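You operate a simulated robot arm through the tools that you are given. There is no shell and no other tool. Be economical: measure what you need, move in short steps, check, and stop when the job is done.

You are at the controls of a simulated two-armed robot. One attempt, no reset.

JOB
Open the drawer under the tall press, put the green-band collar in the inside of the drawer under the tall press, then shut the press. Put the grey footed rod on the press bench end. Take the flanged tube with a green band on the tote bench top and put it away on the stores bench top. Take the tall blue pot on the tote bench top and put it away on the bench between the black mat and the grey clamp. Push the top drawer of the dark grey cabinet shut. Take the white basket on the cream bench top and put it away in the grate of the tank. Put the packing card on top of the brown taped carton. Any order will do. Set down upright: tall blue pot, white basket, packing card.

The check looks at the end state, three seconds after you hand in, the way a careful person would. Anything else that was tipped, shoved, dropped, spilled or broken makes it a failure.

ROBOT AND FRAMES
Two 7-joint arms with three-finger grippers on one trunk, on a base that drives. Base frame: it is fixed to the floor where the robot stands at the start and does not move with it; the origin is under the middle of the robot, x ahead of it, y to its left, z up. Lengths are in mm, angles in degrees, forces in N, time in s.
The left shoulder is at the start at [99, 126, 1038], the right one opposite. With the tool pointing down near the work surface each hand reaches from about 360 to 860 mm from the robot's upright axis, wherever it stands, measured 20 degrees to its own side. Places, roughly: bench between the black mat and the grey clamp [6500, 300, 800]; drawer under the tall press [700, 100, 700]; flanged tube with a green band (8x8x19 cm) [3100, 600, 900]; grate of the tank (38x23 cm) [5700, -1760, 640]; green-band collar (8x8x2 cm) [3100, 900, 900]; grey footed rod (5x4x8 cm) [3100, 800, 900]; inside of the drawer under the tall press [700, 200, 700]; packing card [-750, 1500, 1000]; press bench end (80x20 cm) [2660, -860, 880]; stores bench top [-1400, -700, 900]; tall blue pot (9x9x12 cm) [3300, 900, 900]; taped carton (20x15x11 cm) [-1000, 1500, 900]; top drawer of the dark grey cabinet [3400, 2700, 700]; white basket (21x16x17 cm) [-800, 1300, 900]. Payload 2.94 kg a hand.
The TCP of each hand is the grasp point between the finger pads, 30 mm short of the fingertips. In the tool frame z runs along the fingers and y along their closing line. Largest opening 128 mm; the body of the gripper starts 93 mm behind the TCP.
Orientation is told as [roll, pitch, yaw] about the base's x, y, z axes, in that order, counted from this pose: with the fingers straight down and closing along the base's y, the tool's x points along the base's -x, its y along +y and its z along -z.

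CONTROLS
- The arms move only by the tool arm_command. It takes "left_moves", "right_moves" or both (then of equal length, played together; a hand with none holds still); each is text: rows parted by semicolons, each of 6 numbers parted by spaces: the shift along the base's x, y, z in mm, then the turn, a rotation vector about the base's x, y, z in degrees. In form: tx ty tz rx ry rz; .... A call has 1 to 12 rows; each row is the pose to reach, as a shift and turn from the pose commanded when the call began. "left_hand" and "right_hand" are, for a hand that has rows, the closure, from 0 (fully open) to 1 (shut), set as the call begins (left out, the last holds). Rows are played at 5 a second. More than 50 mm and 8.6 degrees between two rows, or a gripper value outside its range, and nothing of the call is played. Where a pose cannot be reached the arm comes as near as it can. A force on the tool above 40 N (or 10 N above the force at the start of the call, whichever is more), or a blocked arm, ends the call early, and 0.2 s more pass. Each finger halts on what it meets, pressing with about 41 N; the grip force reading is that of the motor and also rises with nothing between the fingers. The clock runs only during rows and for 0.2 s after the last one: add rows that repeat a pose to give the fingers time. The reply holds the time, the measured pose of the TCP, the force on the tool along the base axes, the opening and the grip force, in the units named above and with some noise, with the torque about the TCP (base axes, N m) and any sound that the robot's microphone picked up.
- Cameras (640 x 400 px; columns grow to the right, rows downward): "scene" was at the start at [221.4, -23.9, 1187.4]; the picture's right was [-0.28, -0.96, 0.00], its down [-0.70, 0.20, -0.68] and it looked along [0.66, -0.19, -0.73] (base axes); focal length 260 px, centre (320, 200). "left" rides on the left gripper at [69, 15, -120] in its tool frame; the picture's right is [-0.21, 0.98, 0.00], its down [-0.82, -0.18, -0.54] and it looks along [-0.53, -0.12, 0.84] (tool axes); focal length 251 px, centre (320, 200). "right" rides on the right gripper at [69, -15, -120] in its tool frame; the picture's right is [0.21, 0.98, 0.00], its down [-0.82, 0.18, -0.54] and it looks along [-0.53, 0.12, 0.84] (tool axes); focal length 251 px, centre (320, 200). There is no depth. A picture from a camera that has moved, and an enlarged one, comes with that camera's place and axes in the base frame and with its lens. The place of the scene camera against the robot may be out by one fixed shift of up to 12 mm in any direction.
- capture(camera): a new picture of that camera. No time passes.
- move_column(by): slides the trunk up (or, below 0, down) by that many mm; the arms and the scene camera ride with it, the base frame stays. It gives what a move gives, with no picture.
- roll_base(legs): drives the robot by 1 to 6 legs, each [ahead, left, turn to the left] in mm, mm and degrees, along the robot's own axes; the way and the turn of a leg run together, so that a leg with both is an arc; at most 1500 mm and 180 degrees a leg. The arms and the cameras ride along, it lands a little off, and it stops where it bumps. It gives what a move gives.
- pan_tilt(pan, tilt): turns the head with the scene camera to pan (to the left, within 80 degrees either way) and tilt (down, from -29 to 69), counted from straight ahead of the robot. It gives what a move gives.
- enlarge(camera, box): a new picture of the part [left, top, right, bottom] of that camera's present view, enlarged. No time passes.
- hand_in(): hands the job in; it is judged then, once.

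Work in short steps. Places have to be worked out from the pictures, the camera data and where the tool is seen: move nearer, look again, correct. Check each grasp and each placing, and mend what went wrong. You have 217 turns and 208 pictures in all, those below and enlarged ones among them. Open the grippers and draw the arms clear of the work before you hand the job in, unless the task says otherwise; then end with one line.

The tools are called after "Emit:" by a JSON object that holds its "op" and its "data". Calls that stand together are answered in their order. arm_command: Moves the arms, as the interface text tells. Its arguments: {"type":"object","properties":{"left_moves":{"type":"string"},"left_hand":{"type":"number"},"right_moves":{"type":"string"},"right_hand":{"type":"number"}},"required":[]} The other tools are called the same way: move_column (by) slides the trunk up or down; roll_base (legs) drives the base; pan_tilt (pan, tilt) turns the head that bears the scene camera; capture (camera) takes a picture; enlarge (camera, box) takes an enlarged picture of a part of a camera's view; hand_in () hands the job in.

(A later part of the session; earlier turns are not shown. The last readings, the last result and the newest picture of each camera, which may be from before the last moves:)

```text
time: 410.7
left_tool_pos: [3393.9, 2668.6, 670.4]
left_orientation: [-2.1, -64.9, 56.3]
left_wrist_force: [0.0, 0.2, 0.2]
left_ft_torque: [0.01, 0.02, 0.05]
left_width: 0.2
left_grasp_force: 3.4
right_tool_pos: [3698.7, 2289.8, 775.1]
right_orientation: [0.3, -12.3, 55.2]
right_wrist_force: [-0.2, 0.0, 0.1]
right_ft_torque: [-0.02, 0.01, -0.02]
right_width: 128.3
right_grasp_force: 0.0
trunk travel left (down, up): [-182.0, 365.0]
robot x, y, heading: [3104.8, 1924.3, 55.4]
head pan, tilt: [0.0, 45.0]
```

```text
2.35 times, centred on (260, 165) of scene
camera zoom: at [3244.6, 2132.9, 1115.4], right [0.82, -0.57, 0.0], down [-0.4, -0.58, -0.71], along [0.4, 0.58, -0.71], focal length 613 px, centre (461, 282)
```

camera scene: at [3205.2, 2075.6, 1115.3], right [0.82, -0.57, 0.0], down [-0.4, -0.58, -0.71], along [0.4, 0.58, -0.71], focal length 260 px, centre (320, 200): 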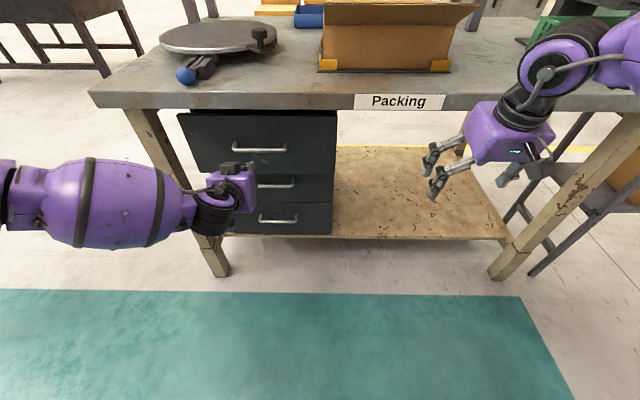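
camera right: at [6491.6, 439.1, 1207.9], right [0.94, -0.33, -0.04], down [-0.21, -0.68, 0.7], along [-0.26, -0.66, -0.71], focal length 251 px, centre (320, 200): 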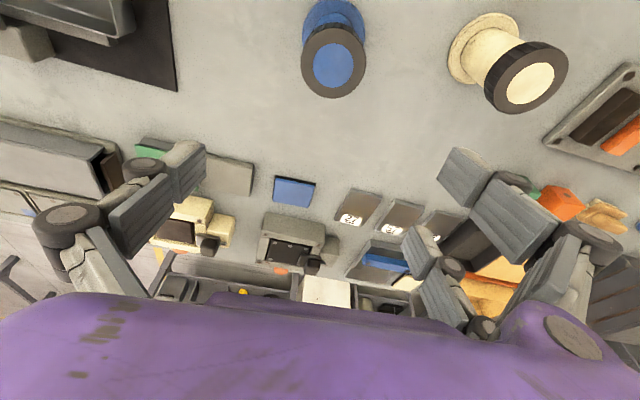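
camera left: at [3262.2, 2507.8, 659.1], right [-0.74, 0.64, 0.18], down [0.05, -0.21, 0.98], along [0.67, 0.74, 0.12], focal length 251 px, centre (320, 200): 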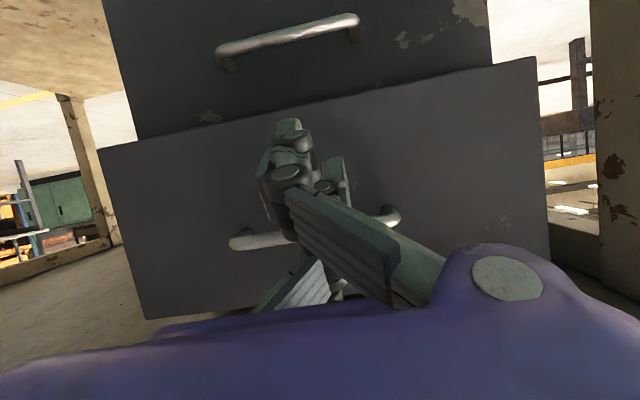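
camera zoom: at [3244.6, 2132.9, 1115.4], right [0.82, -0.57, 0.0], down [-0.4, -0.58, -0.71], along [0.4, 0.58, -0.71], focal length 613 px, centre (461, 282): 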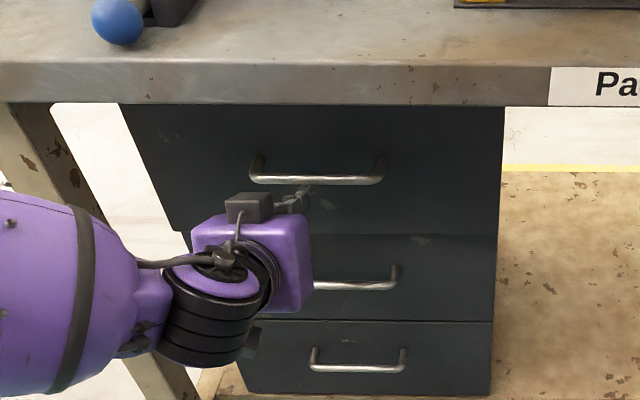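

Emit:
{"op": "roll_base", "data": {"legs": [[35, 0, 0]]}}

Emit:
{"op": "enlarge", "data": {"camera": "scene", "box": [160, 80, 360, 250]}}

```text
time: 411.6
left_tool_pos: [3413.7, 2697.6, 669.7]
left_orientation: [-2.1, -64.9, 56.3]
left_wrist_force: [-2.3, -3.0, -3.2]
left_ft_torque: [0.1, 0.02, -0.04]
left_width: 0.0
left_grasp_force: 3.6
right_tool_pos: [3718.1, 2317.7, 775.0]
right_orientation: [0.3, -12.4, 55.3]
right_wrist_force: [0.2, 0.2, -0.1]
right_ft_torque: [-0.04, 0.02, 0.02]
right_width: 128.0
right_grasp_force: 0.0
trunk travel left (down, up): [-182.0, 365.0]
robot x, y, heading: [3122.3, 1956.0, 55.2]
head pan, tilt: [0.0, 45.0]
```

```text
2.35 times, centred on (260, 165) of scene
camera zoom: at [3264.6, 2161.7, 1115.2], right [0.82, -0.57, 0.0], down [-0.4, -0.58, -0.71], along [0.4, 0.58, -0.71], focal length 613 px, centre (461, 282)
```

zoom: 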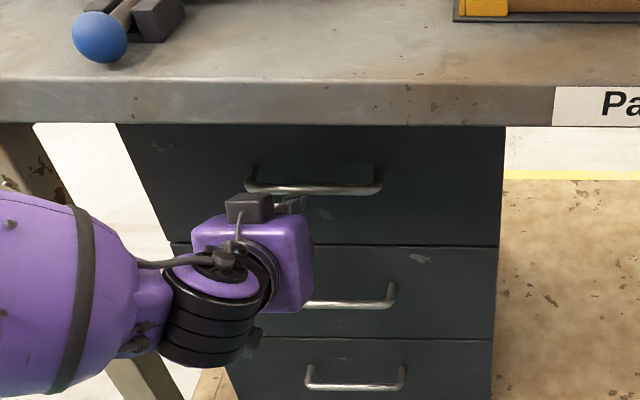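

Looks almost flush. One more gentle push of 20 mm until it stops.

Emit:
{"op": "roll_base", "data": {"legs": [[22, 0, 0]]}}

Emit:
{"op": "enlarge", "data": {"camera": "scene", "box": [160, 80, 360, 250]}}

```text
time: 412.4
left_tool_pos: [3423.5, 2713.1, 661.4]
left_orientation: [-1.7, -63.9, 55.9]
left_wrist_force: [-8.4, -11.6, -38.0]
left_ft_torque: [0.83, -0.01, -0.2]
left_width: 0.1
left_grasp_force: 3.6
right_tool_pos: [3730.8, 2336.8, 774.2]
right_orientation: [0.2, -12.3, 55.2]
right_wrist_force: [-0.4, 0.1, -0.5]
right_ft_torque: [0.03, 0.0, -0.02]
right_width: 128.1
right_grasp_force: 0.0
trunk travel left (down, up): [-182.0, 365.0]
robot x, y, heading: [3133.0, 1972.7, 55.5]
head pan, tilt: [0.0, 45.0]
```

```text
2.35 times, centred on (260, 165) of scene
camera zoom: at [3277.3, 2181.3, 1114.7], right [0.82, -0.57, 0.0], down [-0.4, -0.58, -0.71], along [0.4, 0.58, -0.71], focal length 613 px, centre (461, 282)
```

zoom: 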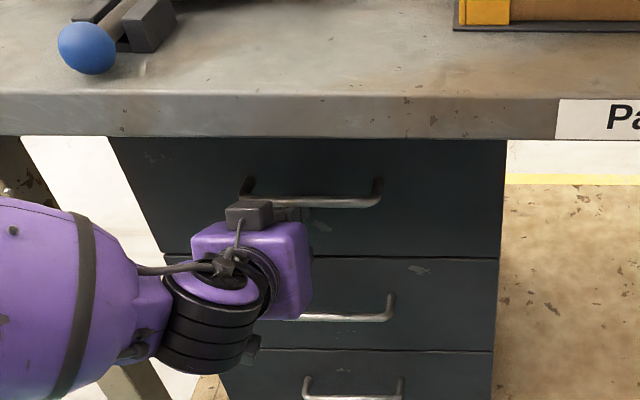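

Hard stop reached (~40 N). I back off and look.

Emit:
{"op": "roll_base", "data": {"legs": [[-250, 0, 0]]}}

Emit:
{"op": "enlarge", "data": {"camera": "scene", "box": [140, 60, 360, 250]}}

Emit:
{"op": "capture", "data": {"camera": "left"}}

```text
time: 414.2
left_tool_pos: [3280.2, 2512.5, 663.7]
left_orientation: [-1.5, -64.2, 56.1]
left_wrist_force: [0.0, 0.1, 0.5]
left_ft_torque: [-0.02, -0.01, -0.01]
left_width: 0.0
left_grasp_force: 3.3
right_tool_pos: [3590.0, 2135.6, 777.0]
right_orientation: [0.2, -12.5, 55.4]
right_wrist_force: [-1.3, -0.5, 0.5]
right_ft_torque: [-0.01, -0.03, 0.02]
right_width: 128.2
right_grasp_force: 0.1
trunk travel left (down, up): [-182.0, 365.0]
robot x, y, heading: [3000.0, 1772.8, 55.5]
head pan, tilt: [0.0, 45.0]
```

```text
2.11 times, centred on (250, 155) of scene
camera zoom: at [3136.4, 1977.3, 1115.7], right [0.82, -0.57, 0.0], down [-0.4, -0.58, -0.71], along [0.4, 0.58, -0.71], focal length 548 px, centre (467, 295)
```

zoom: 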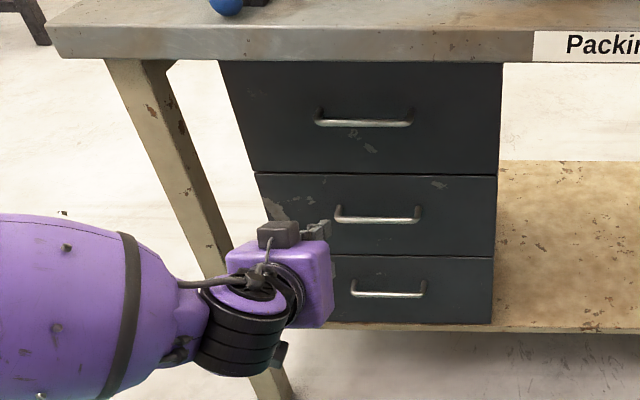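

```text
58 pictures are left
camera left: at [3188.2, 2408.1, 654.4], right [-0.75, 0.64, 0.18], down [0.06, -0.2, 0.98], along [0.66, 0.74, 0.11], focal length 251 px, centre (320, 200)
```

left: 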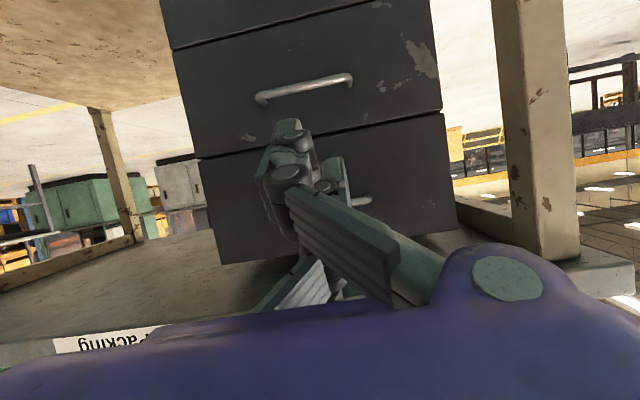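

The drawer is shut flush. I raise the trunk and restore both hands to pointing down.

Emit:
{"op": "move_column", "data": {"by": 265}}

Emit:
{"op": "arm_command", "data": {"left_moves": "-5 -6 20 -6.6 4.6 0; -9 -13 40 -13.3 9.1 0; -14 -20 60 -19.9 13.7 0; -18 -26 80 -26.5 18.3 0; -23 -33 100 -33.2 22.8 0; -27 -40 120 -39.8 27.4 0; -32 -46 140 -46.5 31.9 0; -36 -52 160 -53.1 36.5 0; -36 -52 160 -53.1 36.5 0", "right_moves": "0 0 0 -1.3 0.9 0; 0 0 0 -2.6 1.8 0; 0 0 0 -3.9 2.7 0; 0 0 0 -5.1 3.5 0; 0 0 0 -6.4 4.4 0; 0 0 0 -7.7 5.3 0; 0 0 0 -9 6.2 0; 0 0 0 -10.3 7.1 0; 0 0 0 -10.3 7.1 0", "left_hand": 0}}

```text
time: 416.9
left_tool_pos: [3281.3, 2515.7, 1120.6]
left_orientation: [-2.4, -80.0, 56.9]
left_wrist_force: [-0.4, 0.8, -0.2]
left_ft_torque: [0.01, -0.03, 0.0]
left_width: 0.0
left_grasp_force: 2.6
right_tool_pos: [3590.7, 2135.1, 1040.6]
right_orientation: [0.3, -12.3, 55.5]
right_wrist_force: [0.1, 1.2, -0.2]
right_ft_torque: [0.01, 0.01, 0.05]
right_width: 127.5
right_grasp_force: 0.2
trunk travel left (down, up): [-447.0, 100.0]
robot x, y, heading: [2998.3, 1766.3, 55.7]
head pan, tilt: [0.0, 45.0]
```

```text
time: 418.9
left_tool_pos: [3184.5, 2458.3, 1243.6]
left_orientation: [-1.2, -15.7, 55.7]
left_wrist_force: [1.0, -0.8, -0.9]
left_ft_torque: [0.0, 0.0, -0.02]
left_width: 128.2
left_grasp_force: 0.0
left hand out of reach, approached as far as the arm can: row 6, 7, 8, 9
right_tool_pos: [3589.8, 2135.7, 1042.4]
right_orientation: [0.3, 0.1, 55.4]
right_wrist_force: [-0.1, 0.0, -0.3]
right_ft_torque: [0.02, -0.01, 0.0]
right_width: 128.4
right_grasp_force: 0.1
trunk travel left (down, up): [-447.0, 100.0]
robot x, y, heading: [2998.5, 1770.0, 55.2]
head pan, tilt: [0.0, 45.0]
```

I fix the left tilt, strafe along the lane and turn about to face the tote bench from the lane side.

Emit:
{"op": "arm_command", "data": {"left_moves": "0 0 -20 -6.5 4.5 0; 0 0 -40 -13 8.9 0; 0 0 -60 -13 8.9 0"}}

Emit:
{"op": "roll_base", "data": {"legs": [[0, -790, 0], [0, 0, -180]]}}

Emit:
{"op": "capture", "data": {"camera": "scene"}}

```text
time: 419.7
left_tool_pos: [3107.2, 2482.3, 1180.7]
left_orientation: [-1.2, 0.3, 55.7]
left_wrist_force: [0.4, 0.1, -0.2]
left_ft_torque: [-0.11, 0.08, -0.02]
left_width: 127.4
left_grasp_force: 0.1
left hand out of reach, approached as far as the arm can: row 1, 2, 3
right_tool_pos: [3588.9, 2138.0, 1039.7]
right_orientation: [0.2, 0.3, 55.5]
right_wrist_force: [-0.4, 1.7, -0.3]
right_ft_torque: [-0.16, -0.04, 0.01]
right_width: 127.6
right_grasp_force: 0.1
trunk travel left (down, up): [-447.0, 100.0]
robot x, y, heading: [2994.7, 1769.5, 55.5]
head pan, tilt: [0.0, 45.0]
```

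```text
time: 434.5
left_tool_pos: [3535.9, 614.6, 1182.8]
left_orientation: [-1.0, 0.2, -125.5]
left_wrist_force: [-0.3, -1.1, 0.7]
left_ft_torque: [0.0, -0.03, -0.01]
left_width: 128.0
left_grasp_force: 0.1
right_tool_pos: [3058.1, 969.4, 1040.4]
right_orientation: [0.3, 0.2, -125.8]
right_wrist_force: [-0.1, 0.2, 0.4]
right_ft_torque: [-0.01, -0.03, 0.0]
right_width: 127.9
right_grasp_force: 0.0
trunk travel left (down, up): [-447.0, 100.0]
robot x, y, heading: [3656.6, 1324.9, -125.8]
head pan, tilt: [0.0, 45.0]
```

```text
57 pictures are left
camera scene: at [3552.0, 1179.3, 1392.5], right [-0.81, 0.58, 0.0], down [0.41, 0.57, -0.71], along [-0.41, -0.57, -0.71], focal length 260 px, centre (320, 200)
```

scene: 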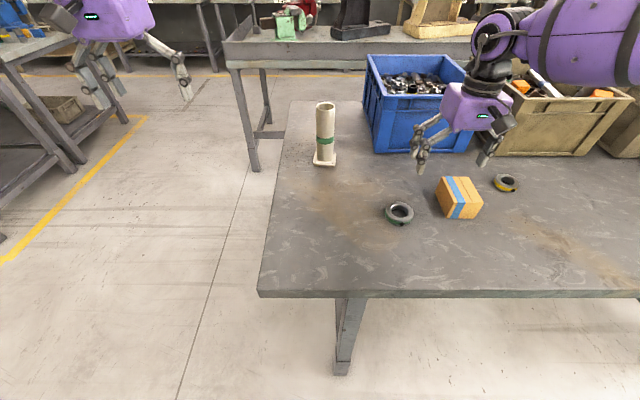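

Green-band collar at ≈(3122,936). I align the right hand above it via the base.

Emit:
{"op": "roll_base", "data": {"legs": [[-8, 71, 0]]}}

Emit:
{"op": "capture", "data": {"camera": "right"}}

```text
time: 435.8
left_tool_pos: [3595.8, 581.7, 1182.0]
left_orientation: [-1.1, 0.0, -125.5]
left_wrist_force: [-0.4, 0.2, -0.1]
left_ft_torque: [0.0, -0.01, 0.01]
left_width: 128.1
left_grasp_force: 0.1
right_tool_pos: [3118.5, 935.1, 1040.2]
right_orientation: [0.3, 0.1, -125.8]
right_wrist_force: [-0.4, -0.2, 0.4]
right_ft_torque: [-0.04, 0.01, -0.02]
right_width: 127.9
right_grasp_force: 0.1
trunk travel left (down, up): [-447.0, 100.0]
robot x, y, heading: [3717.3, 1288.5, -125.6]
head pan, tilt: [0.0, 45.0]
```

```text
56 pictures are left
camera right: at [3145.7, 1000.2, 1161.5], right [0.92, -0.4, 0.01], down [-0.34, -0.77, 0.54], along [-0.21, -0.5, -0.84], focal length 251 px, centre (320, 200)
```

right: 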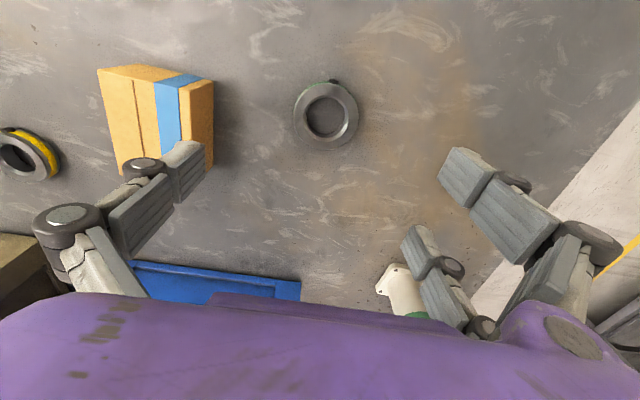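

Collar directly below. I descend to z≈918 with the fingers opened ~95 mm.

Emit:
{"op": "arm_command", "data": {"right_moves": "4 1 -40 0 0 0; 8 2 -80 0 0 0; 9 2 -108 0 0 0; 9 2 -122 0 0 0; 9 2 -122 0 0 0", "right_hand": 0.22}}

Emit:
{"op": "capture", "data": {"camera": "right"}}

Emit:
{"op": "enlarge", "data": {"camera": "scene", "box": [320, 130, 520, 255]}}

```text
time: 437.0
left_tool_pos: [3597.9, 580.9, 1182.8]
left_orientation: [-1.1, 0.1, -125.5]
left_wrist_force: [-0.3, 0.0, -0.1]
left_ft_torque: [-0.01, -0.02, 0.02]
left_width: 128.0
left_grasp_force: 0.0
right_tool_pos: [3131.0, 955.4, 927.4]
right_orientation: [0.4, 0.0, -125.8]
right_wrist_force: [0.2, -0.7, 0.6]
right_ft_torque: [0.0, 0.0, -0.03]
right_width: 99.9
right_grasp_force: 0.2
right hand out of reach, approached as far as the arm can: row 2, 3, 4, 5
trunk travel left (down, up): [-447.0, 100.0]
robot x, y, heading: [3719.9, 1288.3, -125.5]
head pan, tilt: [0.0, 45.0]
```

```text
55 pictures are left
camera right: at [3158.2, 1021.3, 1047.5], right [0.92, -0.4, 0.01], down [-0.34, -0.77, 0.54], along [-0.21, -0.5, -0.84], focal length 251 px, centre (320, 200)
```

right: 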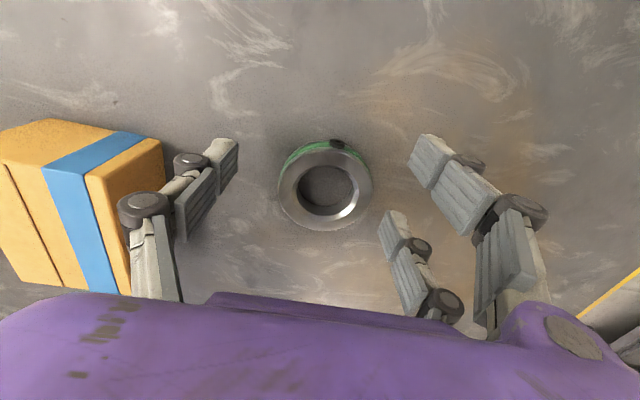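

```text
3.20 times, centred on (420, 192) of scene
camera zoom: at [3613.8, 1145.0, 1392.5], right [-0.81, 0.58, 0.0], down [0.41, 0.57, -0.71], along [-0.41, -0.57, -0.71], focal length 833 px, centre (0, 224)
```

zoom: 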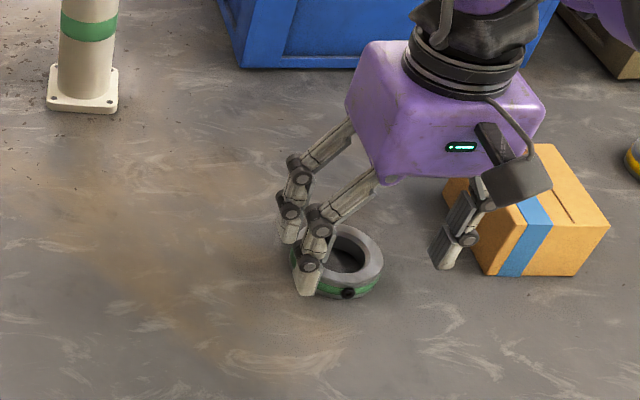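

12 mm short after descent; I nudge the base forward 12, left 5, then lower the trunk 12.

Emit:
{"op": "roll_base", "data": {"legs": [[12, 5, 0]]}}

Emit:
{"op": "move_column", "data": {"by": -11}}

Emit:
{"op": "capture", "data": {"camera": "right"}}

```text
time: 437.7
left_tool_pos: [3593.9, 570.6, 1184.6]
left_orientation: [-1.1, -0.1, -125.4]
left_wrist_force: [1.1, 0.4, 0.4]
left_ft_torque: [-0.04, -0.02, 0.03]
left_width: 128.1
left_grasp_force: 0.0
right_tool_pos: [3129.0, 946.4, 929.6]
right_orientation: [0.2, -0.1, -125.9]
right_wrist_force: [0.8, -0.2, -0.2]
right_ft_torque: [-0.03, -0.04, -0.02]
right_width: 99.9
right_grasp_force: 0.0
trunk travel left (down, up): [-447.0, 100.0]
robot x, y, heading: [3718.4, 1273.5, -125.6]
head pan, tilt: [0.0, 45.0]
```

```text
time: 438.3
left_tool_pos: [3593.4, 568.4, 1172.3]
left_orientation: [-1.2, 0.0, -125.5]
left_wrist_force: [0.0, 0.5, 0.3]
left_ft_torque: [0.03, -0.01, 0.01]
left_width: 128.0
left_grasp_force: 0.1
right_tool_pos: [3127.5, 943.6, 916.4]
right_orientation: [0.2, -0.1, -125.9]
right_wrist_force: [0.0, 0.0, 0.5]
right_ft_torque: [0.0, 0.07, 0.04]
right_width: 99.9
right_grasp_force: 0.1
trunk travel left (down, up): [-436.0, 111.0]
robot x, y, heading: [3715.0, 1272.8, -125.4]
head pan, tilt: [0.0, 45.0]
```

```text
53 pictures are left
camera right: at [3155.3, 1008.9, 1037.1], right [0.92, -0.4, 0.01], down [-0.34, -0.77, 0.54], along [-0.21, -0.5, -0.84], focal length 251 px, centre (320, 200)
```

right: 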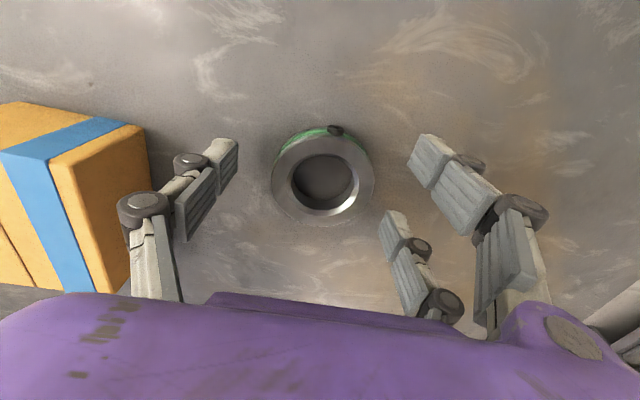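

Emit:
{"op": "arm_command", "data": {"right_moves": "0 0 0 0 0 0; 0 0 0 0 0 0; 0 0 0 0 0 0; 0 0 0 0 0 0; 0 0 0 0 0 0", "right_hand": 1}}

Emit:
{"op": "capture", "data": {"camera": "right"}}

```text
time: 439.5
left_tool_pos: [3593.8, 569.4, 1172.4]
left_orientation: [-1.1, 0.1, -125.4]
left_wrist_force: [0.1, 0.3, -0.1]
left_ft_torque: [-0.01, -0.03, 0.0]
left_width: 127.9
left_grasp_force: 0.0
right_tool_pos: [3127.4, 943.6, 915.7]
right_orientation: [0.4, -0.1, -125.9]
right_wrist_force: [-0.6, -0.8, -0.4]
right_ft_torque: [-0.02, -0.02, 0.01]
right_width: 0.0
right_grasp_force: 3.1
trunk travel left (down, up): [-436.0, 111.0]
robot x, y, heading: [3719.0, 1273.3, -125.6]
head pan, tilt: [0.0, 45.0]
```

```text
52 pictures are left
camera right: at [3155.2, 1009.5, 1036.3], right [0.92, -0.4, 0.01], down [-0.34, -0.77, 0.54], along [-0.21, -0.5, -0.84], focal length 251 px, centre (320, 200)
```

right: 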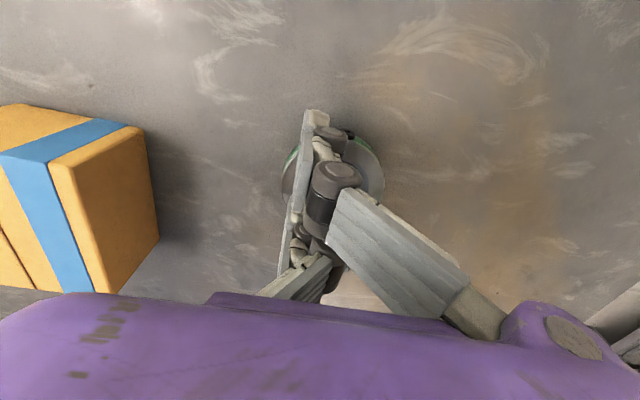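

Fingers closed above the collar: the table is lower than thought. I open, lower in small steps to touch, and retry.

Emit:
{"op": "arm_command", "data": {"right_moves": "0 0 0 0 0 0; 0 0 0 0 0 0; 0 0 0 0 0 0; 0 0 -6 0 0 0; 0 0 -10 0 0 0; 0 0 -14 0 0 0; 0 0 -18 0 0 0; 0 0 -21 0 0 0; 0 0 -24 0 0 0; 0 0 -27 0 0 0", "right_hand": 0.22}}

Emit:
{"op": "capture", "data": {"camera": "right"}}

```text
time: 441.7
left_tool_pos: [3594.3, 567.0, 1171.7]
left_orientation: [-1.1, 0.1, -125.5]
left_wrist_force: [-0.3, 0.4, 0.2]
left_ft_torque: [0.0, -0.03, 0.0]
left_width: 128.1
left_grasp_force: 0.1
right_tool_pos: [3127.7, 948.5, 891.9]
right_orientation: [0.4, -0.1, -125.9]
right_wrist_force: [0.1, 0.4, 0.7]
right_ft_torque: [0.0, 0.05, 0.04]
right_width: 100.1
right_grasp_force: 0.5
right hand out of reach, approached as far as the arm can: row 9, 10
trunk travel left (down, up): [-436.0, 111.0]
robot x, y, heading: [3718.1, 1276.4, -125.5]
head pan, tilt: [0.0, 45.0]
```

```text
51 pictures are left
camera right: at [3155.4, 1013.3, 1011.7], right [0.92, -0.4, 0.01], down [-0.34, -0.77, 0.54], along [-0.21, -0.5, -0.84], focal length 251 px, centre (320, 200)
```

right: 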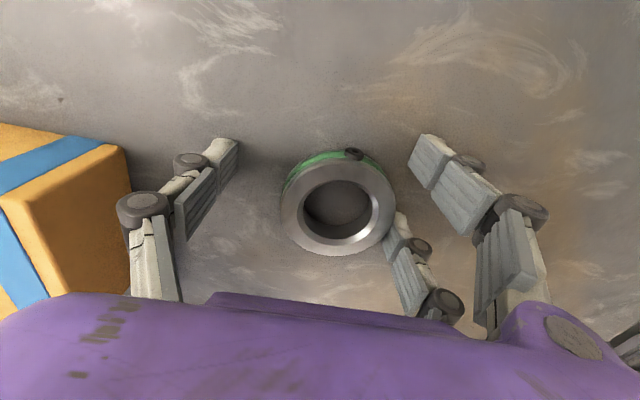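

The collar's size shows its top at z≈861 (table ≈841) and centre at ≈(3126,921). I shift the base forward 23, left 13, then lower the trunk 14.

Emit:
{"op": "roll_base", "data": {"legs": [[23, 13, 0]]}}

Emit:
{"op": "move_column", "data": {"by": -14}}

Emit:
{"op": "capture", "data": {"camera": "right"}}

```text
time: 442.6
left_tool_pos: [3590.3, 545.0, 1173.0]
left_orientation: [-1.1, 0.0, -125.6]
left_wrist_force: [-0.7, 0.0, -0.4]
left_ft_torque: [-0.01, -0.02, 0.02]
left_width: 127.8
left_grasp_force: 0.1
right_tool_pos: [3125.1, 924.5, 893.1]
right_orientation: [0.4, -0.2, -126.0]
right_wrist_force: [1.7, 3.8, 4.4]
right_ft_torque: [0.24, 0.16, -0.17]
right_width: 100.2
right_grasp_force: 0.1
trunk travel left (down, up): [-436.0, 111.0]
robot x, y, heading: [3714.5, 1248.1, -125.6]
head pan, tilt: [0.0, 45.0]
```

```text
time: 443.1
left_tool_pos: [3593.4, 546.9, 1162.8]
left_orientation: [-1.2, -0.2, -125.7]
left_wrist_force: [-0.2, -0.3, 0.0]
left_ft_torque: [0.02, 0.02, -0.02]
left_width: 127.7
left_grasp_force: 0.1
right_tool_pos: [3123.0, 922.1, 893.3]
right_orientation: [0.3, -1.2, -126.5]
right_wrist_force: [-0.4, 20.0, 59.1]
right_ft_torque: [1.7, -0.41, -0.77]
right_width: 92.7
right_grasp_force: 37.0
trunk travel left (down, up): [-425.0, 122.0]
robot x, y, heading: [3713.3, 1245.6, -125.8]
head pan, tilt: [0.0, 45.0]
stopped: the force on the tool passed its limit at 46 N (the readings are from after the stop); the commanded pose is now the measured one
```

```text
50 pictures are left
camera right: at [3152.0, 989.4, 1012.5], right [0.91, -0.41, 0.0], down [-0.34, -0.76, 0.56], along [-0.23, -0.51, -0.83], focal length 251 px, centre (320, 200)
```

right: 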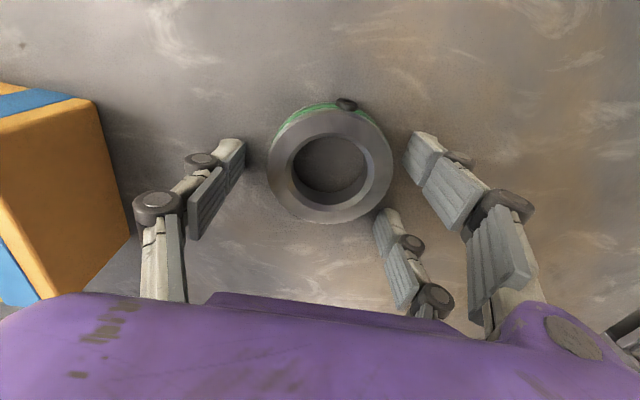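

Tips touched the table (so table ≈862, collar centre ≈(3132,930)). I raise 6 mm and nudge back 11 mm.

Emit:
{"op": "arm_command", "data": {"right_moves": "0 0 3 0 0 0; 0 0 6 0 0 0; 0 0 6 0 0 0", "right_hand": 0.22}}

Emit:
{"op": "roll_base", "data": {"legs": [[-11, 2, 0]]}}

Emit:
{"op": "capture", "data": {"camera": "right"}}

```text
time: 443.9
left_tool_pos: [3591.8, 544.0, 1160.1]
left_orientation: [-1.2, 0.3, -125.6]
left_wrist_force: [0.4, -0.2, -0.4]
left_ft_torque: [0.0, 0.0, -0.02]
left_width: 127.9
left_grasp_force: 0.1
right_tool_pos: [3124.7, 920.8, 889.7]
right_orientation: [0.5, -0.6, -126.1]
right_wrist_force: [2.4, 2.7, 16.1]
right_ft_torque: [-0.13, -0.39, -0.14]
right_width: 102.7
right_grasp_force: 5.9
trunk travel left (down, up): [-425.0, 122.0]
robot x, y, heading: [3716.1, 1251.7, -125.9]
head pan, tilt: [0.0, 45.0]
```

```text
time: 444.6
left_tool_pos: [3600.8, 552.3, 1160.4]
left_orientation: [-1.2, 0.1, -125.6]
left_wrist_force: [0.9, 0.5, 0.3]
left_ft_torque: [-0.02, 0.05, 0.02]
left_width: 127.8
left_grasp_force: 0.2
right_tool_pos: [3131.9, 930.2, 889.4]
right_orientation: [0.4, -0.6, -126.0]
right_wrist_force: [-0.3, 0.6, 7.1]
right_ft_torque: [-0.06, -0.31, 0.06]
right_width: 101.7
right_grasp_force: 1.3
trunk travel left (down, up): [-425.0, 122.0]
robot x, y, heading: [3719.1, 1258.1, -125.9]
head pan, tilt: [0.0, 45.0]
```

```text
49 pictures are left
camera right: at [3160.1, 995.6, 1009.9], right [0.92, -0.4, 0.01], down [-0.34, -0.76, 0.55], along [-0.22, -0.51, -0.83], focal length 251 px, centre (320, 200)
```

right: 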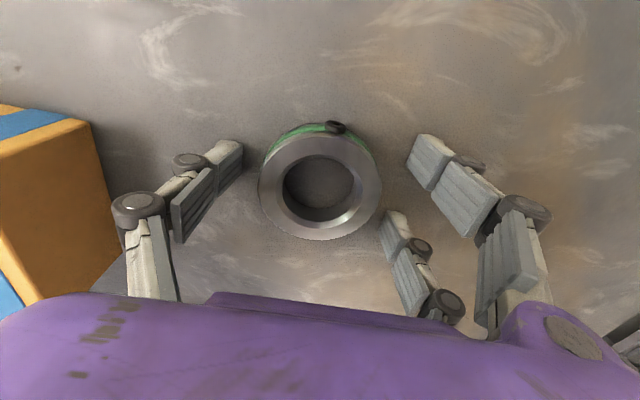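

Centred. I raise 2 mm and close.

Emit:
{"op": "arm_command", "data": {"right_moves": "0 0 2 0 0 0"}}

Emit:
{"op": "arm_command", "data": {"right_moves": "0 0 0 0 0 0; 0 0 0 0 0 0; 0 0 0 0 0 0; 0 0 0 0 0 0; 0 0 0 0 0 0", "right_hand": 1}}

Emit:
{"op": "capture", "data": {"camera": "right"}}

```text
time: 445.0
left_tool_pos: [3599.2, 552.2, 1158.4]
left_orientation: [-1.0, 0.4, -125.6]
left_wrist_force: [0.3, 1.1, 0.9]
left_ft_torque: [0.0, -0.03, -0.02]
left_width: 128.2
left_grasp_force: 0.1
right_tool_pos: [3130.6, 928.1, 890.1]
right_orientation: [0.5, -0.5, -126.1]
right_wrist_force: [1.0, 2.2, 8.5]
right_ft_torque: [0.2, -0.12, -0.01]
right_width: 100.5
right_grasp_force: 5.0
trunk travel left (down, up): [-425.0, 122.0]
robot x, y, heading: [3722.5, 1258.2, -125.8]
head pan, tilt: [0.0, 45.0]
```

```text
time: 445.6
left_tool_pos: [3599.0, 552.7, 1160.3]
left_orientation: [-1.3, 0.2, -125.7]
left_wrist_force: [0.3, -0.7, -1.2]
left_ft_torque: [0.02, 0.0, -0.01]
left_width: 127.9
left_grasp_force: 0.0
right_tool_pos: [3127.7, 926.4, 898.5]
right_orientation: [0.5, -1.2, -126.4]
right_wrist_force: [5.9, 10.4, 23.9]
right_ft_torque: [0.58, 0.4, -0.25]
right_width: 64.8
right_grasp_force: 40.8
trunk travel left (down, up): [-425.0, 122.0]
robot x, y, heading: [3718.7, 1255.7, -125.8]
head pan, tilt: [0.0, 45.0]
stopped in row 3 (right hand): the force on the tool passed its limit at 57 N (the readings are from after the stop); the commanded pose is now the measured one
```

```text
48 pictures are left
camera right: at [3157.1, 994.5, 1017.6], right [0.91, -0.41, 0.0], down [-0.34, -0.76, 0.56], along [-0.22, -0.51, -0.83], focal length 251 px, centre (320, 200)
```

right: 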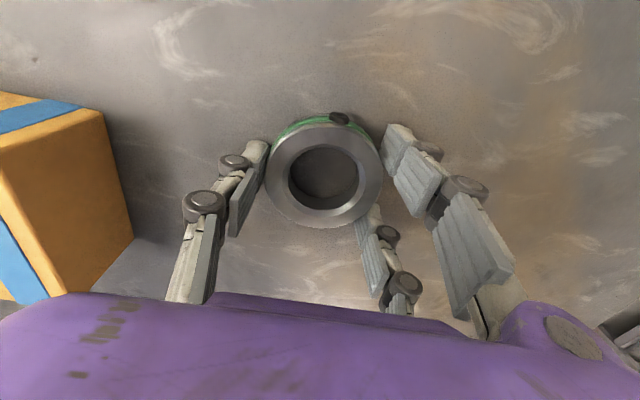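

Gripped at 65 mm. I lift and check.

Emit:
{"op": "arm_command", "data": {"right_moves": "0 0 10 0 0 0; 0 0 40 0 0 0; 0 0 80 0 0 0; 0 0 120 0 0 0; 0 0 160 0 0 0"}}

Emit:
{"op": "capture", "data": {"camera": "right"}}

```text
time: 446.8
left_tool_pos: [3597.7, 551.0, 1158.6]
left_orientation: [-1.1, 0.2, -125.7]
left_wrist_force: [0.4, -0.2, 0.1]
left_ft_torque: [-0.03, 0.01, 0.03]
left_width: 127.8
left_grasp_force: 0.1
right_tool_pos: [3128.0, 927.6, 1056.0]
right_orientation: [0.5, -1.0, -126.2]
right_wrist_force: [-0.4, 0.1, -4.2]
right_ft_torque: [0.01, 0.04, -0.03]
right_width: 64.8
right_grasp_force: 41.1
trunk travel left (down, up): [-425.0, 122.0]
robot x, y, heading: [3719.2, 1260.9, -125.6]
head pan, tilt: [0.0, 45.0]
```

```text
47 pictures are left
camera right: at [3156.7, 995.0, 1174.8], right [0.91, -0.41, 0.0], down [-0.34, -0.76, 0.56], along [-0.22, -0.51, -0.83], focal length 251 px, centre (320, 200)
```

right: 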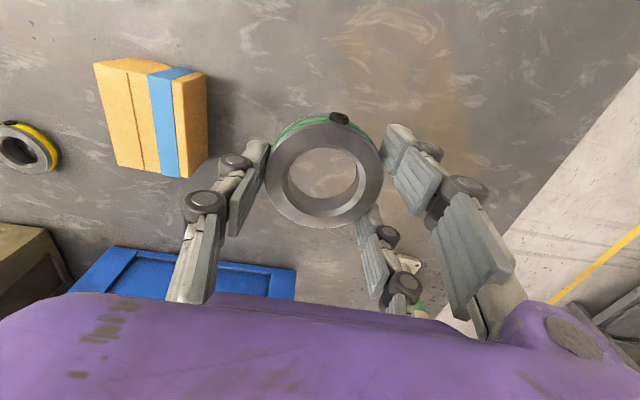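

Collar held. I go round to the bench's end for the tube with the left hand.

Emit:
{"op": "roll_base", "data": {"legs": [[0, 600, 0], [0, 0, -86], [0, 600, 0]]}}

Emit:
{"op": "capture", "data": {"camera": "scene"}}

```text
time: 461.5
left_tool_pos: [3175.1, 520.4, 1159.1]
left_orientation: [-1.0, 0.2, 146.2]
left_wrist_force: [0.6, 0.6, -0.1]
left_ft_torque: [0.01, 0.0, 0.02]
left_width: 128.0
left_grasp_force: 0.1
right_tool_pos: [3536.6, 1001.9, 1054.6]
right_orientation: [0.5, -1.1, 145.6]
right_wrist_force: [0.5, -0.6, -4.0]
right_ft_torque: [0.01, 0.03, -0.01]
right_width: 65.0
right_grasp_force: 41.2
trunk travel left (down, up): [-425.0, 122.0]
robot x, y, heading: [3884.0, 418.2, 146.1]
head pan, tilt: [0.0, 45.0]
```

```text
46 pictures are left
camera scene: at [3728.4, 519.0, 1367.1], right [0.56, 0.83, 0.0], down [0.59, -0.39, -0.71], along [-0.59, 0.39, -0.71], focal length 260 px, centre (320, 200)
```

scene: 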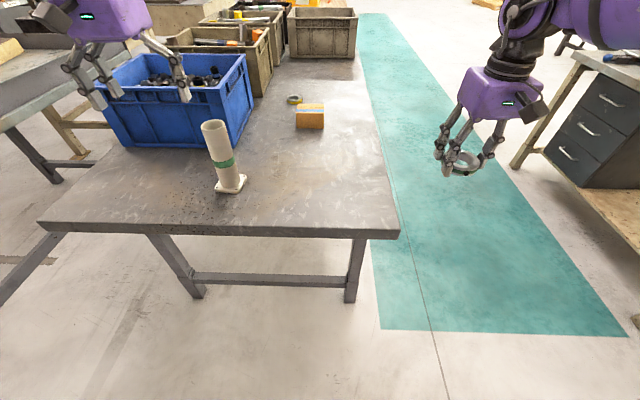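

Tube axis ≈(3110,610), top z≈1048. I align by the base: forward 104, right 39.

Emit:
{"op": "roll_base", "data": {"legs": [[104, -39, 0]]}}

Emit:
{"op": "capture", "data": {"camera": "left"}}

```text
time: 462.7
left_tool_pos: [3112.1, 610.7, 1160.1]
left_orientation: [-1.1, 0.2, 146.1]
left_wrist_force: [-0.7, 0.1, -0.2]
left_ft_torque: [-0.01, 0.0, 0.01]
left_width: 127.9
left_grasp_force: 0.0
right_tool_pos: [3474.5, 1092.1, 1055.3]
right_orientation: [0.5, -1.0, 145.5]
right_wrist_force: [0.4, 0.3, -3.3]
right_ft_torque: [-0.01, -0.01, 0.0]
right_width: 64.9
right_grasp_force: 41.0
trunk travel left (down, up): [-425.0, 122.0]
robot x, y, heading: [3821.2, 508.0, 146.1]
head pan, tilt: [0.0, 45.0]
```

```text
45 pictures are left
camera left: at [3158.0, 557.4, 1279.6], right [-0.72, -0.69, -0.02], down [-0.59, 0.6, 0.54], along [-0.36, 0.4, -0.84], focal length 251 px, centre (320, 200)
```

left: 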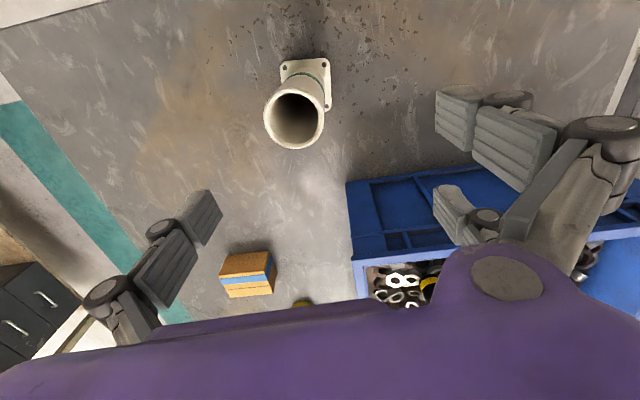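

Tube axis ≈(3135,618). Base back 15, right 20, then descend.

Emit:
{"op": "roll_base", "data": {"legs": [[-15, -20, 0]]}}

Emit:
{"op": "arm_command", "data": {"left_moves": "0 0 -40 0 0 0; 0 0 -80 0 0 0; 0 0 -115 0 0 0; 0 0 -140 0 0 0; 0 0 -140 0 0 0", "left_hand": 0.1}}

Emit:
{"op": "capture", "data": {"camera": "left"}}

```text
time: 463.6
left_tool_pos: [3132.2, 617.9, 1158.4]
left_orientation: [-1.2, 0.2, 146.3]
left_wrist_force: [-0.1, -0.8, -0.5]
left_ft_torque: [0.01, -0.02, 0.01]
left_width: 128.1
left_grasp_force: 0.0
right_tool_pos: [3493.9, 1099.3, 1054.5]
right_orientation: [0.5, -0.9, 145.5]
right_wrist_force: [-0.3, -0.2, -3.7]
right_ft_torque: [0.04, -0.03, -0.02]
right_width: 64.6
right_grasp_force: 41.1
trunk travel left (down, up): [-425.0, 122.0]
robot x, y, heading: [3843.7, 516.9, 146.3]
head pan, tilt: [0.0, 45.0]
```

```text
time: 464.8
left_tool_pos: [3135.0, 618.9, 1018.4]
left_orientation: [-1.1, 0.1, 146.2]
left_wrist_force: [-0.2, 1.0, 0.1]
left_ft_torque: [0.05, 0.03, 0.01]
left_width: 115.2
left_grasp_force: 0.1
right_tool_pos: [3494.4, 1099.8, 1055.6]
right_orientation: [0.4, -1.0, 145.6]
right_wrist_force: [-0.1, 0.2, -3.3]
right_ft_torque: [0.0, 0.03, -0.02]
right_width: 64.7
right_grasp_force: 40.9
trunk travel left (down, up): [-425.0, 122.0]
robot x, y, heading: [3843.9, 517.9, 146.0]
head pan, tilt: [0.0, 45.0]
```

```text
44 pictures are left
camera left: at [3181.5, 565.3, 1139.0], right [-0.72, -0.69, -0.02], down [-0.59, 0.6, 0.54], along [-0.36, 0.4, -0.84], focal length 251 px, centre (320, 200)
```

left: 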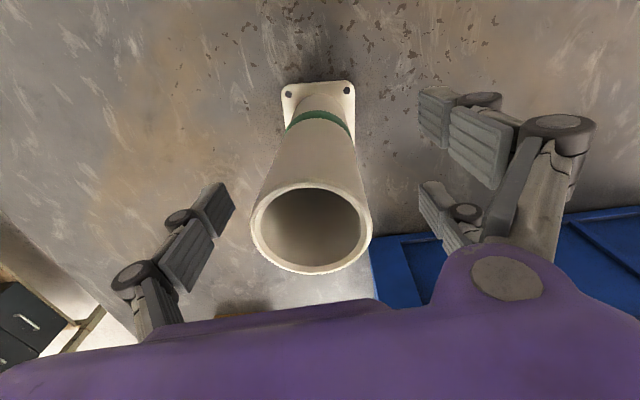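

Tube is well between the fingers; close.

Emit:
{"op": "arm_command", "data": {"left_moves": "0 0 -12 0 0 0; 0 0 -12 0 0 0; 0 0 -12 0 0 0; 0 0 -12 0 0 0; 0 0 -12 0 0 0", "left_hand": 1}}

Emit:
{"op": "arm_command", "data": {"left_moves": "0 0 30 0 0 0; 0 0 70 0 0 0; 0 0 110 0 0 0; 0 0 150 0 0 0"}}

Emit:
{"op": "capture", "data": {"camera": "scene"}}

```text
time: 466.0
left_tool_pos: [3133.8, 617.5, 1007.4]
left_orientation: [-1.2, 0.2, 146.2]
left_wrist_force: [0.2, 3.4, 3.1]
left_ft_torque: [0.16, 0.14, -0.07]
left_width: 47.0
left_grasp_force: 41.1
right_tool_pos: [3494.9, 1099.8, 1053.9]
right_orientation: [0.6, -0.9, 145.6]
right_wrist_force: [-0.8, -0.1, -3.9]
right_ft_torque: [-0.01, -0.04, -0.02]
right_width: 64.8
right_grasp_force: 40.4
trunk travel left (down, up): [-425.0, 122.0]
robot x, y, heading: [3844.6, 513.1, 146.2]
head pan, tilt: [0.0, 45.0]
```

```text
time: 467.0
left_tool_pos: [3131.6, 615.8, 1156.2]
left_orientation: [-1.1, 0.4, 146.2]
left_wrist_force: [-0.1, -1.2, -4.2]
left_ft_torque: [0.02, -0.01, 0.04]
left_width: 46.8
left_grasp_force: 40.5
right_tool_pos: [3494.6, 1100.3, 1056.1]
right_orientation: [0.4, -1.0, 145.5]
right_wrist_force: [0.5, -0.5, -3.8]
right_ft_torque: [0.03, 0.01, 0.0]
right_width: 64.8
right_grasp_force: 40.7
trunk travel left (down, up): [-425.0, 122.0]
robot x, y, heading: [3843.1, 518.3, 146.3]
head pan, tilt: [0.0, 45.0]
```

```text
43 pictures are left
camera scene: at [3687.4, 617.0, 1367.2], right [0.56, 0.83, 0.0], down [0.59, -0.39, -0.71], along [-0.59, 0.39, -0.71], focal length 260 px, centre (320, 200)
```

scene: 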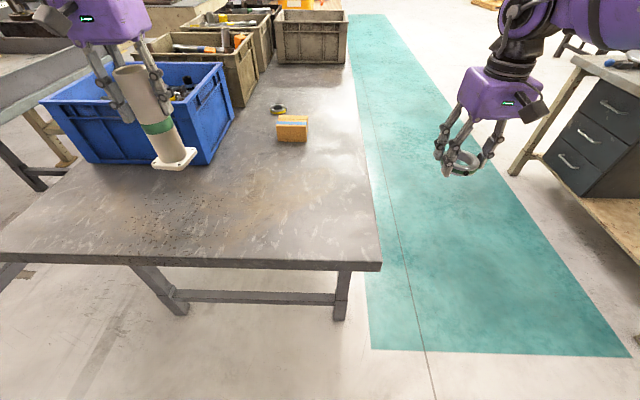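

Both pieces are in hand. I back off, strafe to the main aisle and drive down it toward the press drawer.

Emit:
{"op": "roll_base", "data": {"legs": [[-700, 0, -1.3], [0, 1450, 0], [0, 1420, 0]]}}

Emit:
{"op": "roll_base", "data": {"legs": [[1100, 0, 0], [1100, 0, 0]]}}

Emit:
{"op": "pan_tilt", "data": {"pan": -20, "tilt": 25}}

Emit:
{"op": "capture", "data": {"camera": "scene"}}

```text
time: 495.4
left_tool_pos: [2079.1, -2129.2, 1155.7]
left_orientation: [-1.1, 0.3, 146.3]
left_wrist_force: [0.7, 0.0, -4.7]
left_ft_torque: [0.0, -0.02, 0.0]
left_width: 46.5
left_grasp_force: 41.0
right_tool_pos: [2441.7, -1645.8, 1055.1]
right_orientation: [0.4, -1.0, 145.6]
right_wrist_force: [-0.1, 0.5, -3.2]
right_ft_torque: [0.01, 0.0, 0.03]
right_width: 64.9
right_grasp_force: 41.2
trunk travel left (down, up): [-425.0, 122.0]
robot x, y, heading: [2790.4, -2232.0, 146.0]
head pan, tilt: [0.0, 45.0]
```

```text
time: 506.4
left_tool_pos: [238.6, -874.1, 1155.3]
left_orientation: [-1.1, 0.4, 146.1]
left_wrist_force: [0.0, -0.5, -4.3]
left_ft_torque: [-0.01, 0.0, 0.02]
left_width: 46.8
left_grasp_force: 41.0
right_tool_pos: [603.7, -393.5, 1054.0]
right_orientation: [0.4, -1.0, 145.6]
right_wrist_force: [0.7, -1.1, -3.4]
right_ft_torque: [0.03, 0.0, -0.03]
right_width: 64.5
right_grasp_force: 40.8
trunk travel left (down, up): [-425.0, 122.0]
robot x, y, heading: [952.0, -975.6, 146.2]
head pan, tilt: [0.0, 45.0]
```

```text
time: 507.2
left_tool_pos: [240.2, -875.3, 1156.3]
left_orientation: [-1.2, 0.3, 146.1]
left_wrist_force: [-0.5, -0.3, -4.0]
left_ft_torque: [-0.04, -0.02, -0.03]
left_width: 46.6
left_grasp_force: 41.0
right_tool_pos: [602.6, -392.6, 1054.9]
right_orientation: [0.5, -1.1, 145.5]
right_wrist_force: [0.0, -0.2, -3.5]
right_ft_torque: [0.0, 0.03, -0.01]
right_width: 64.9
right_grasp_force: 41.4
trunk travel left (down, up): [-425.0, 122.0]
robot x, y, heading: [948.9, -981.4, 146.0]
head pan, tilt: [-20.0, 25.0]
```

```text
42 pictures are left
camera scene: at [807.3, -846.7, 1397.6], right [0.81, 0.59, 0.0], down [0.25, -0.34, -0.91], along [-0.53, 0.73, -0.42], focal length 260 px, centre (320, 200)
```

scene: 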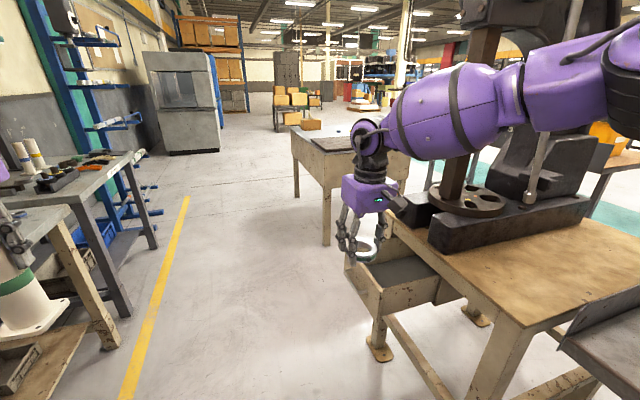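

Drawer still open. I continue to just past it and turn right to face it.

Emit:
{"op": "roll_base", "data": {"legs": [[1100, 80, 0], [0, 0, -90]]}}

Emit:
{"op": "pan_tilt", "data": {"pan": -15, "tilt": 45}}

Emit:
{"op": "capture", "data": {"camera": "scene"}}

```text
time: 516.8
left_tool_pos: [84.2, 292.8, 1155.3]
left_orientation: [-1.1, 0.4, 56.1]
left_wrist_force: [-0.1, 0.4, -4.7]
left_ft_torque: [0.0, -0.02, 0.0]
left_width: 46.6
left_grasp_force: 41.0
right_tool_pos: [564.6, -74.6, 1055.6]
right_orientation: [0.5, -1.1, 55.3]
right_wrist_force: [0.8, -0.3, -3.4]
right_ft_torque: [0.0, 0.04, -0.01]
right_width: 65.0
right_grasp_force: 40.8
trunk travel left (down, up): [-425.0, 122.0]
robot x, y, heading: [-18.0, -420.1, 55.7]
head pan, tilt: [-20.0, 25.0]
```

```text
time: 517.6
left_tool_pos: [84.5, 292.1, 1155.1]
left_orientation: [-1.0, 0.3, 56.0]
left_wrist_force: [-0.7, -0.1, -4.3]
left_ft_torque: [0.01, 0.0, -0.03]
left_width: 46.8
left_grasp_force: 41.0
right_tool_pos: [565.5, -73.2, 1054.6]
right_orientation: [0.5, -1.0, 55.4]
right_wrist_force: [0.7, 0.8, -4.9]
right_ft_torque: [-0.02, 0.03, -0.01]
right_width: 65.0
right_grasp_force: 41.1
trunk travel left (down, up): [-425.0, 122.0]
robot x, y, heading: [-23.0, -417.9, 56.0]
head pan, tilt: [-15.0, 45.0]
```

```text
41 pictures are left
camera scene: at [95.8, -283.7, 1367.1], right [0.65, -0.76, 0.0], down [-0.53, -0.46, -0.71], along [0.54, 0.46, -0.71], focal length 260 px, centre (320, 200)
```

scene: 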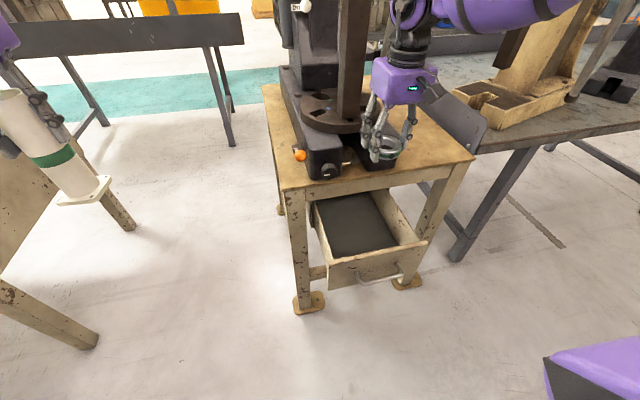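

The right hand is already almost over the drawer's inside (centre ≈(577,-48)). I nudge forward 18 mm and lower the trunk.

Emit:
{"op": "roll_base", "data": {"legs": [[18, 0, 0]]}}

Emit:
{"op": "move_column", "data": {"by": -240}}

Emit:
{"op": "capture", "data": {"camera": "scene"}}

Emit:
{"op": "capture", "data": {"camera": "right"}}

```text
time: 518.4
left_tool_pos: [93.6, 304.2, 1158.3]
left_orientation: [-1.0, 0.2, 56.0]
left_wrist_force: [-0.6, -0.4, -4.1]
left_ft_torque: [0.06, -0.01, 0.02]
left_width: 46.9
left_grasp_force: 40.9
right_tool_pos: [574.3, -59.8, 1055.7]
right_orientation: [0.5, -1.1, 55.3]
right_wrist_force: [-0.4, -1.8, -3.6]
right_ft_torque: [0.02, -0.04, -0.02]
right_width: 64.9
right_grasp_force: 40.5
trunk travel left (down, up): [-425.0, 122.0]
robot x, y, heading: [-10.9, -403.3, 55.8]
head pan, tilt: [-15.0, 45.0]
```

```text
time: 520.9
left_tool_pos: [94.7, 305.4, 917.7]
left_orientation: [-1.2, 0.2, 55.9]
left_wrist_force: [0.4, 0.8, -4.8]
left_ft_torque: [-0.01, -0.04, 0.01]
left_width: 46.9
left_grasp_force: 40.8
right_tool_pos: [575.6, -58.9, 815.0]
right_orientation: [0.5, -1.0, 55.4]
right_wrist_force: [-1.0, 0.2, -3.8]
right_ft_torque: [0.04, -0.01, -0.01]
right_width: 64.5
right_grasp_force: 41.0
trunk travel left (down, up): [-185.0, 362.0]
robot x, y, heading: [-5.0, -406.3, 56.0]
head pan, tilt: [-15.0, 45.0]
```

```text
40 pictures are left
camera scene: at [144.7, -211.5, 1118.8], right [0.65, -0.76, 0.0], down [-0.54, -0.46, -0.71], along [0.53, 0.46, -0.71], focal length 260 px, centre (320, 200)
```

scene: 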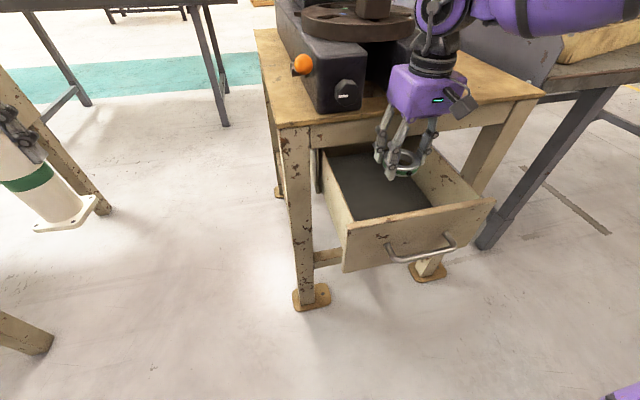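

```text
39 pictures are left
camera right: at [548.2, -126.5, 934.3], right [-0.93, 0.38, 0.01], down [0.32, 0.77, 0.56], along [0.21, 0.52, -0.83], focal length 251 px, centre (320, 200)
```

right: 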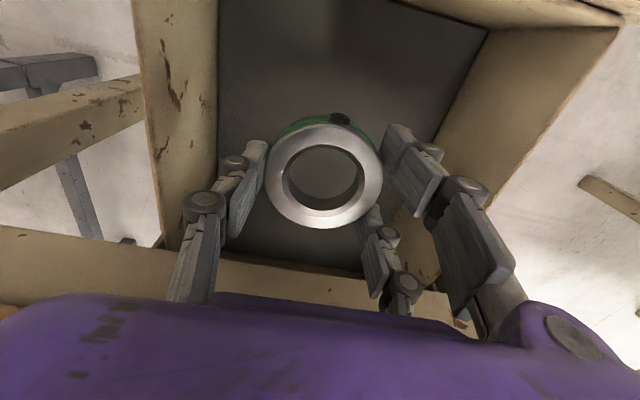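

Collar is over the drawer's inside with margins all round. I lower until contact.

Emit:
{"op": "arm_command", "data": {"right_moves": "0 0 -35 0 0 0; 0 0 -70 0 0 0; 0 0 -90 0 0 0; 0 0 -100 0 0 0; 0 0 -107 0 0 0; 0 0 -114 0 0 0; 0 0 -121 0 0 0; 0 0 -128 0 0 0; 0 0 -135 0 0 0; 0 0 -142 0 0 0; 0 0 -149 0 0 0; 0 0 -156 0 0 0"}}

Emit:
{"op": "capture", "data": {"camera": "scene"}}

```text
time: 522.9
left_tool_pos: [94.7, 304.9, 916.3]
left_orientation: [-1.1, 0.4, 56.1]
left_wrist_force: [-0.1, 0.7, -4.9]
left_ft_torque: [-0.03, -0.01, 0.01]
left_width: 46.6
left_grasp_force: 40.9
right_tool_pos: [577.3, -55.0, 688.8]
right_orientation: [0.5, -1.7, 55.4]
right_wrist_force: [3.6, -1.5, 23.0]
right_ft_torque: [-0.65, 0.66, 0.19]
right_width: 64.9
right_grasp_force: 41.3
trunk travel left (down, up): [-185.0, 362.0]
robot x, y, heading: [-8.5, -406.9, 55.6]
head pan, tilt: [-15.0, 45.0]
stopped in row 9 (right hand): the force on the tool passed its limit at 48 N (the readings are from after the stop); the commanded pose is now the measured one
```

```text
38 pictures are left
camera scene: at [144.1, -212.4, 1119.2], right [0.65, -0.76, 0.0], down [-0.53, -0.46, -0.71], along [0.54, 0.46, -0.71], focal length 260 px, centre (320, 200)
```

scene: 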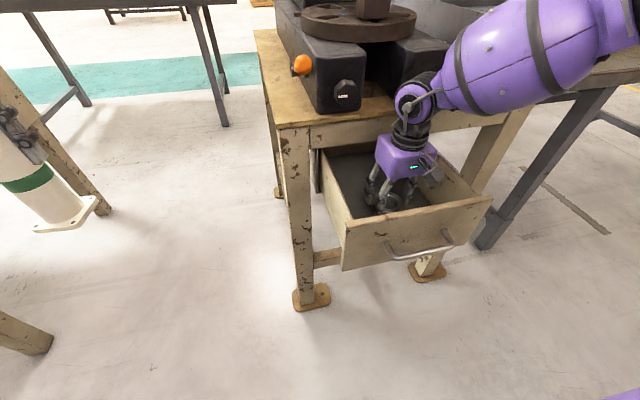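

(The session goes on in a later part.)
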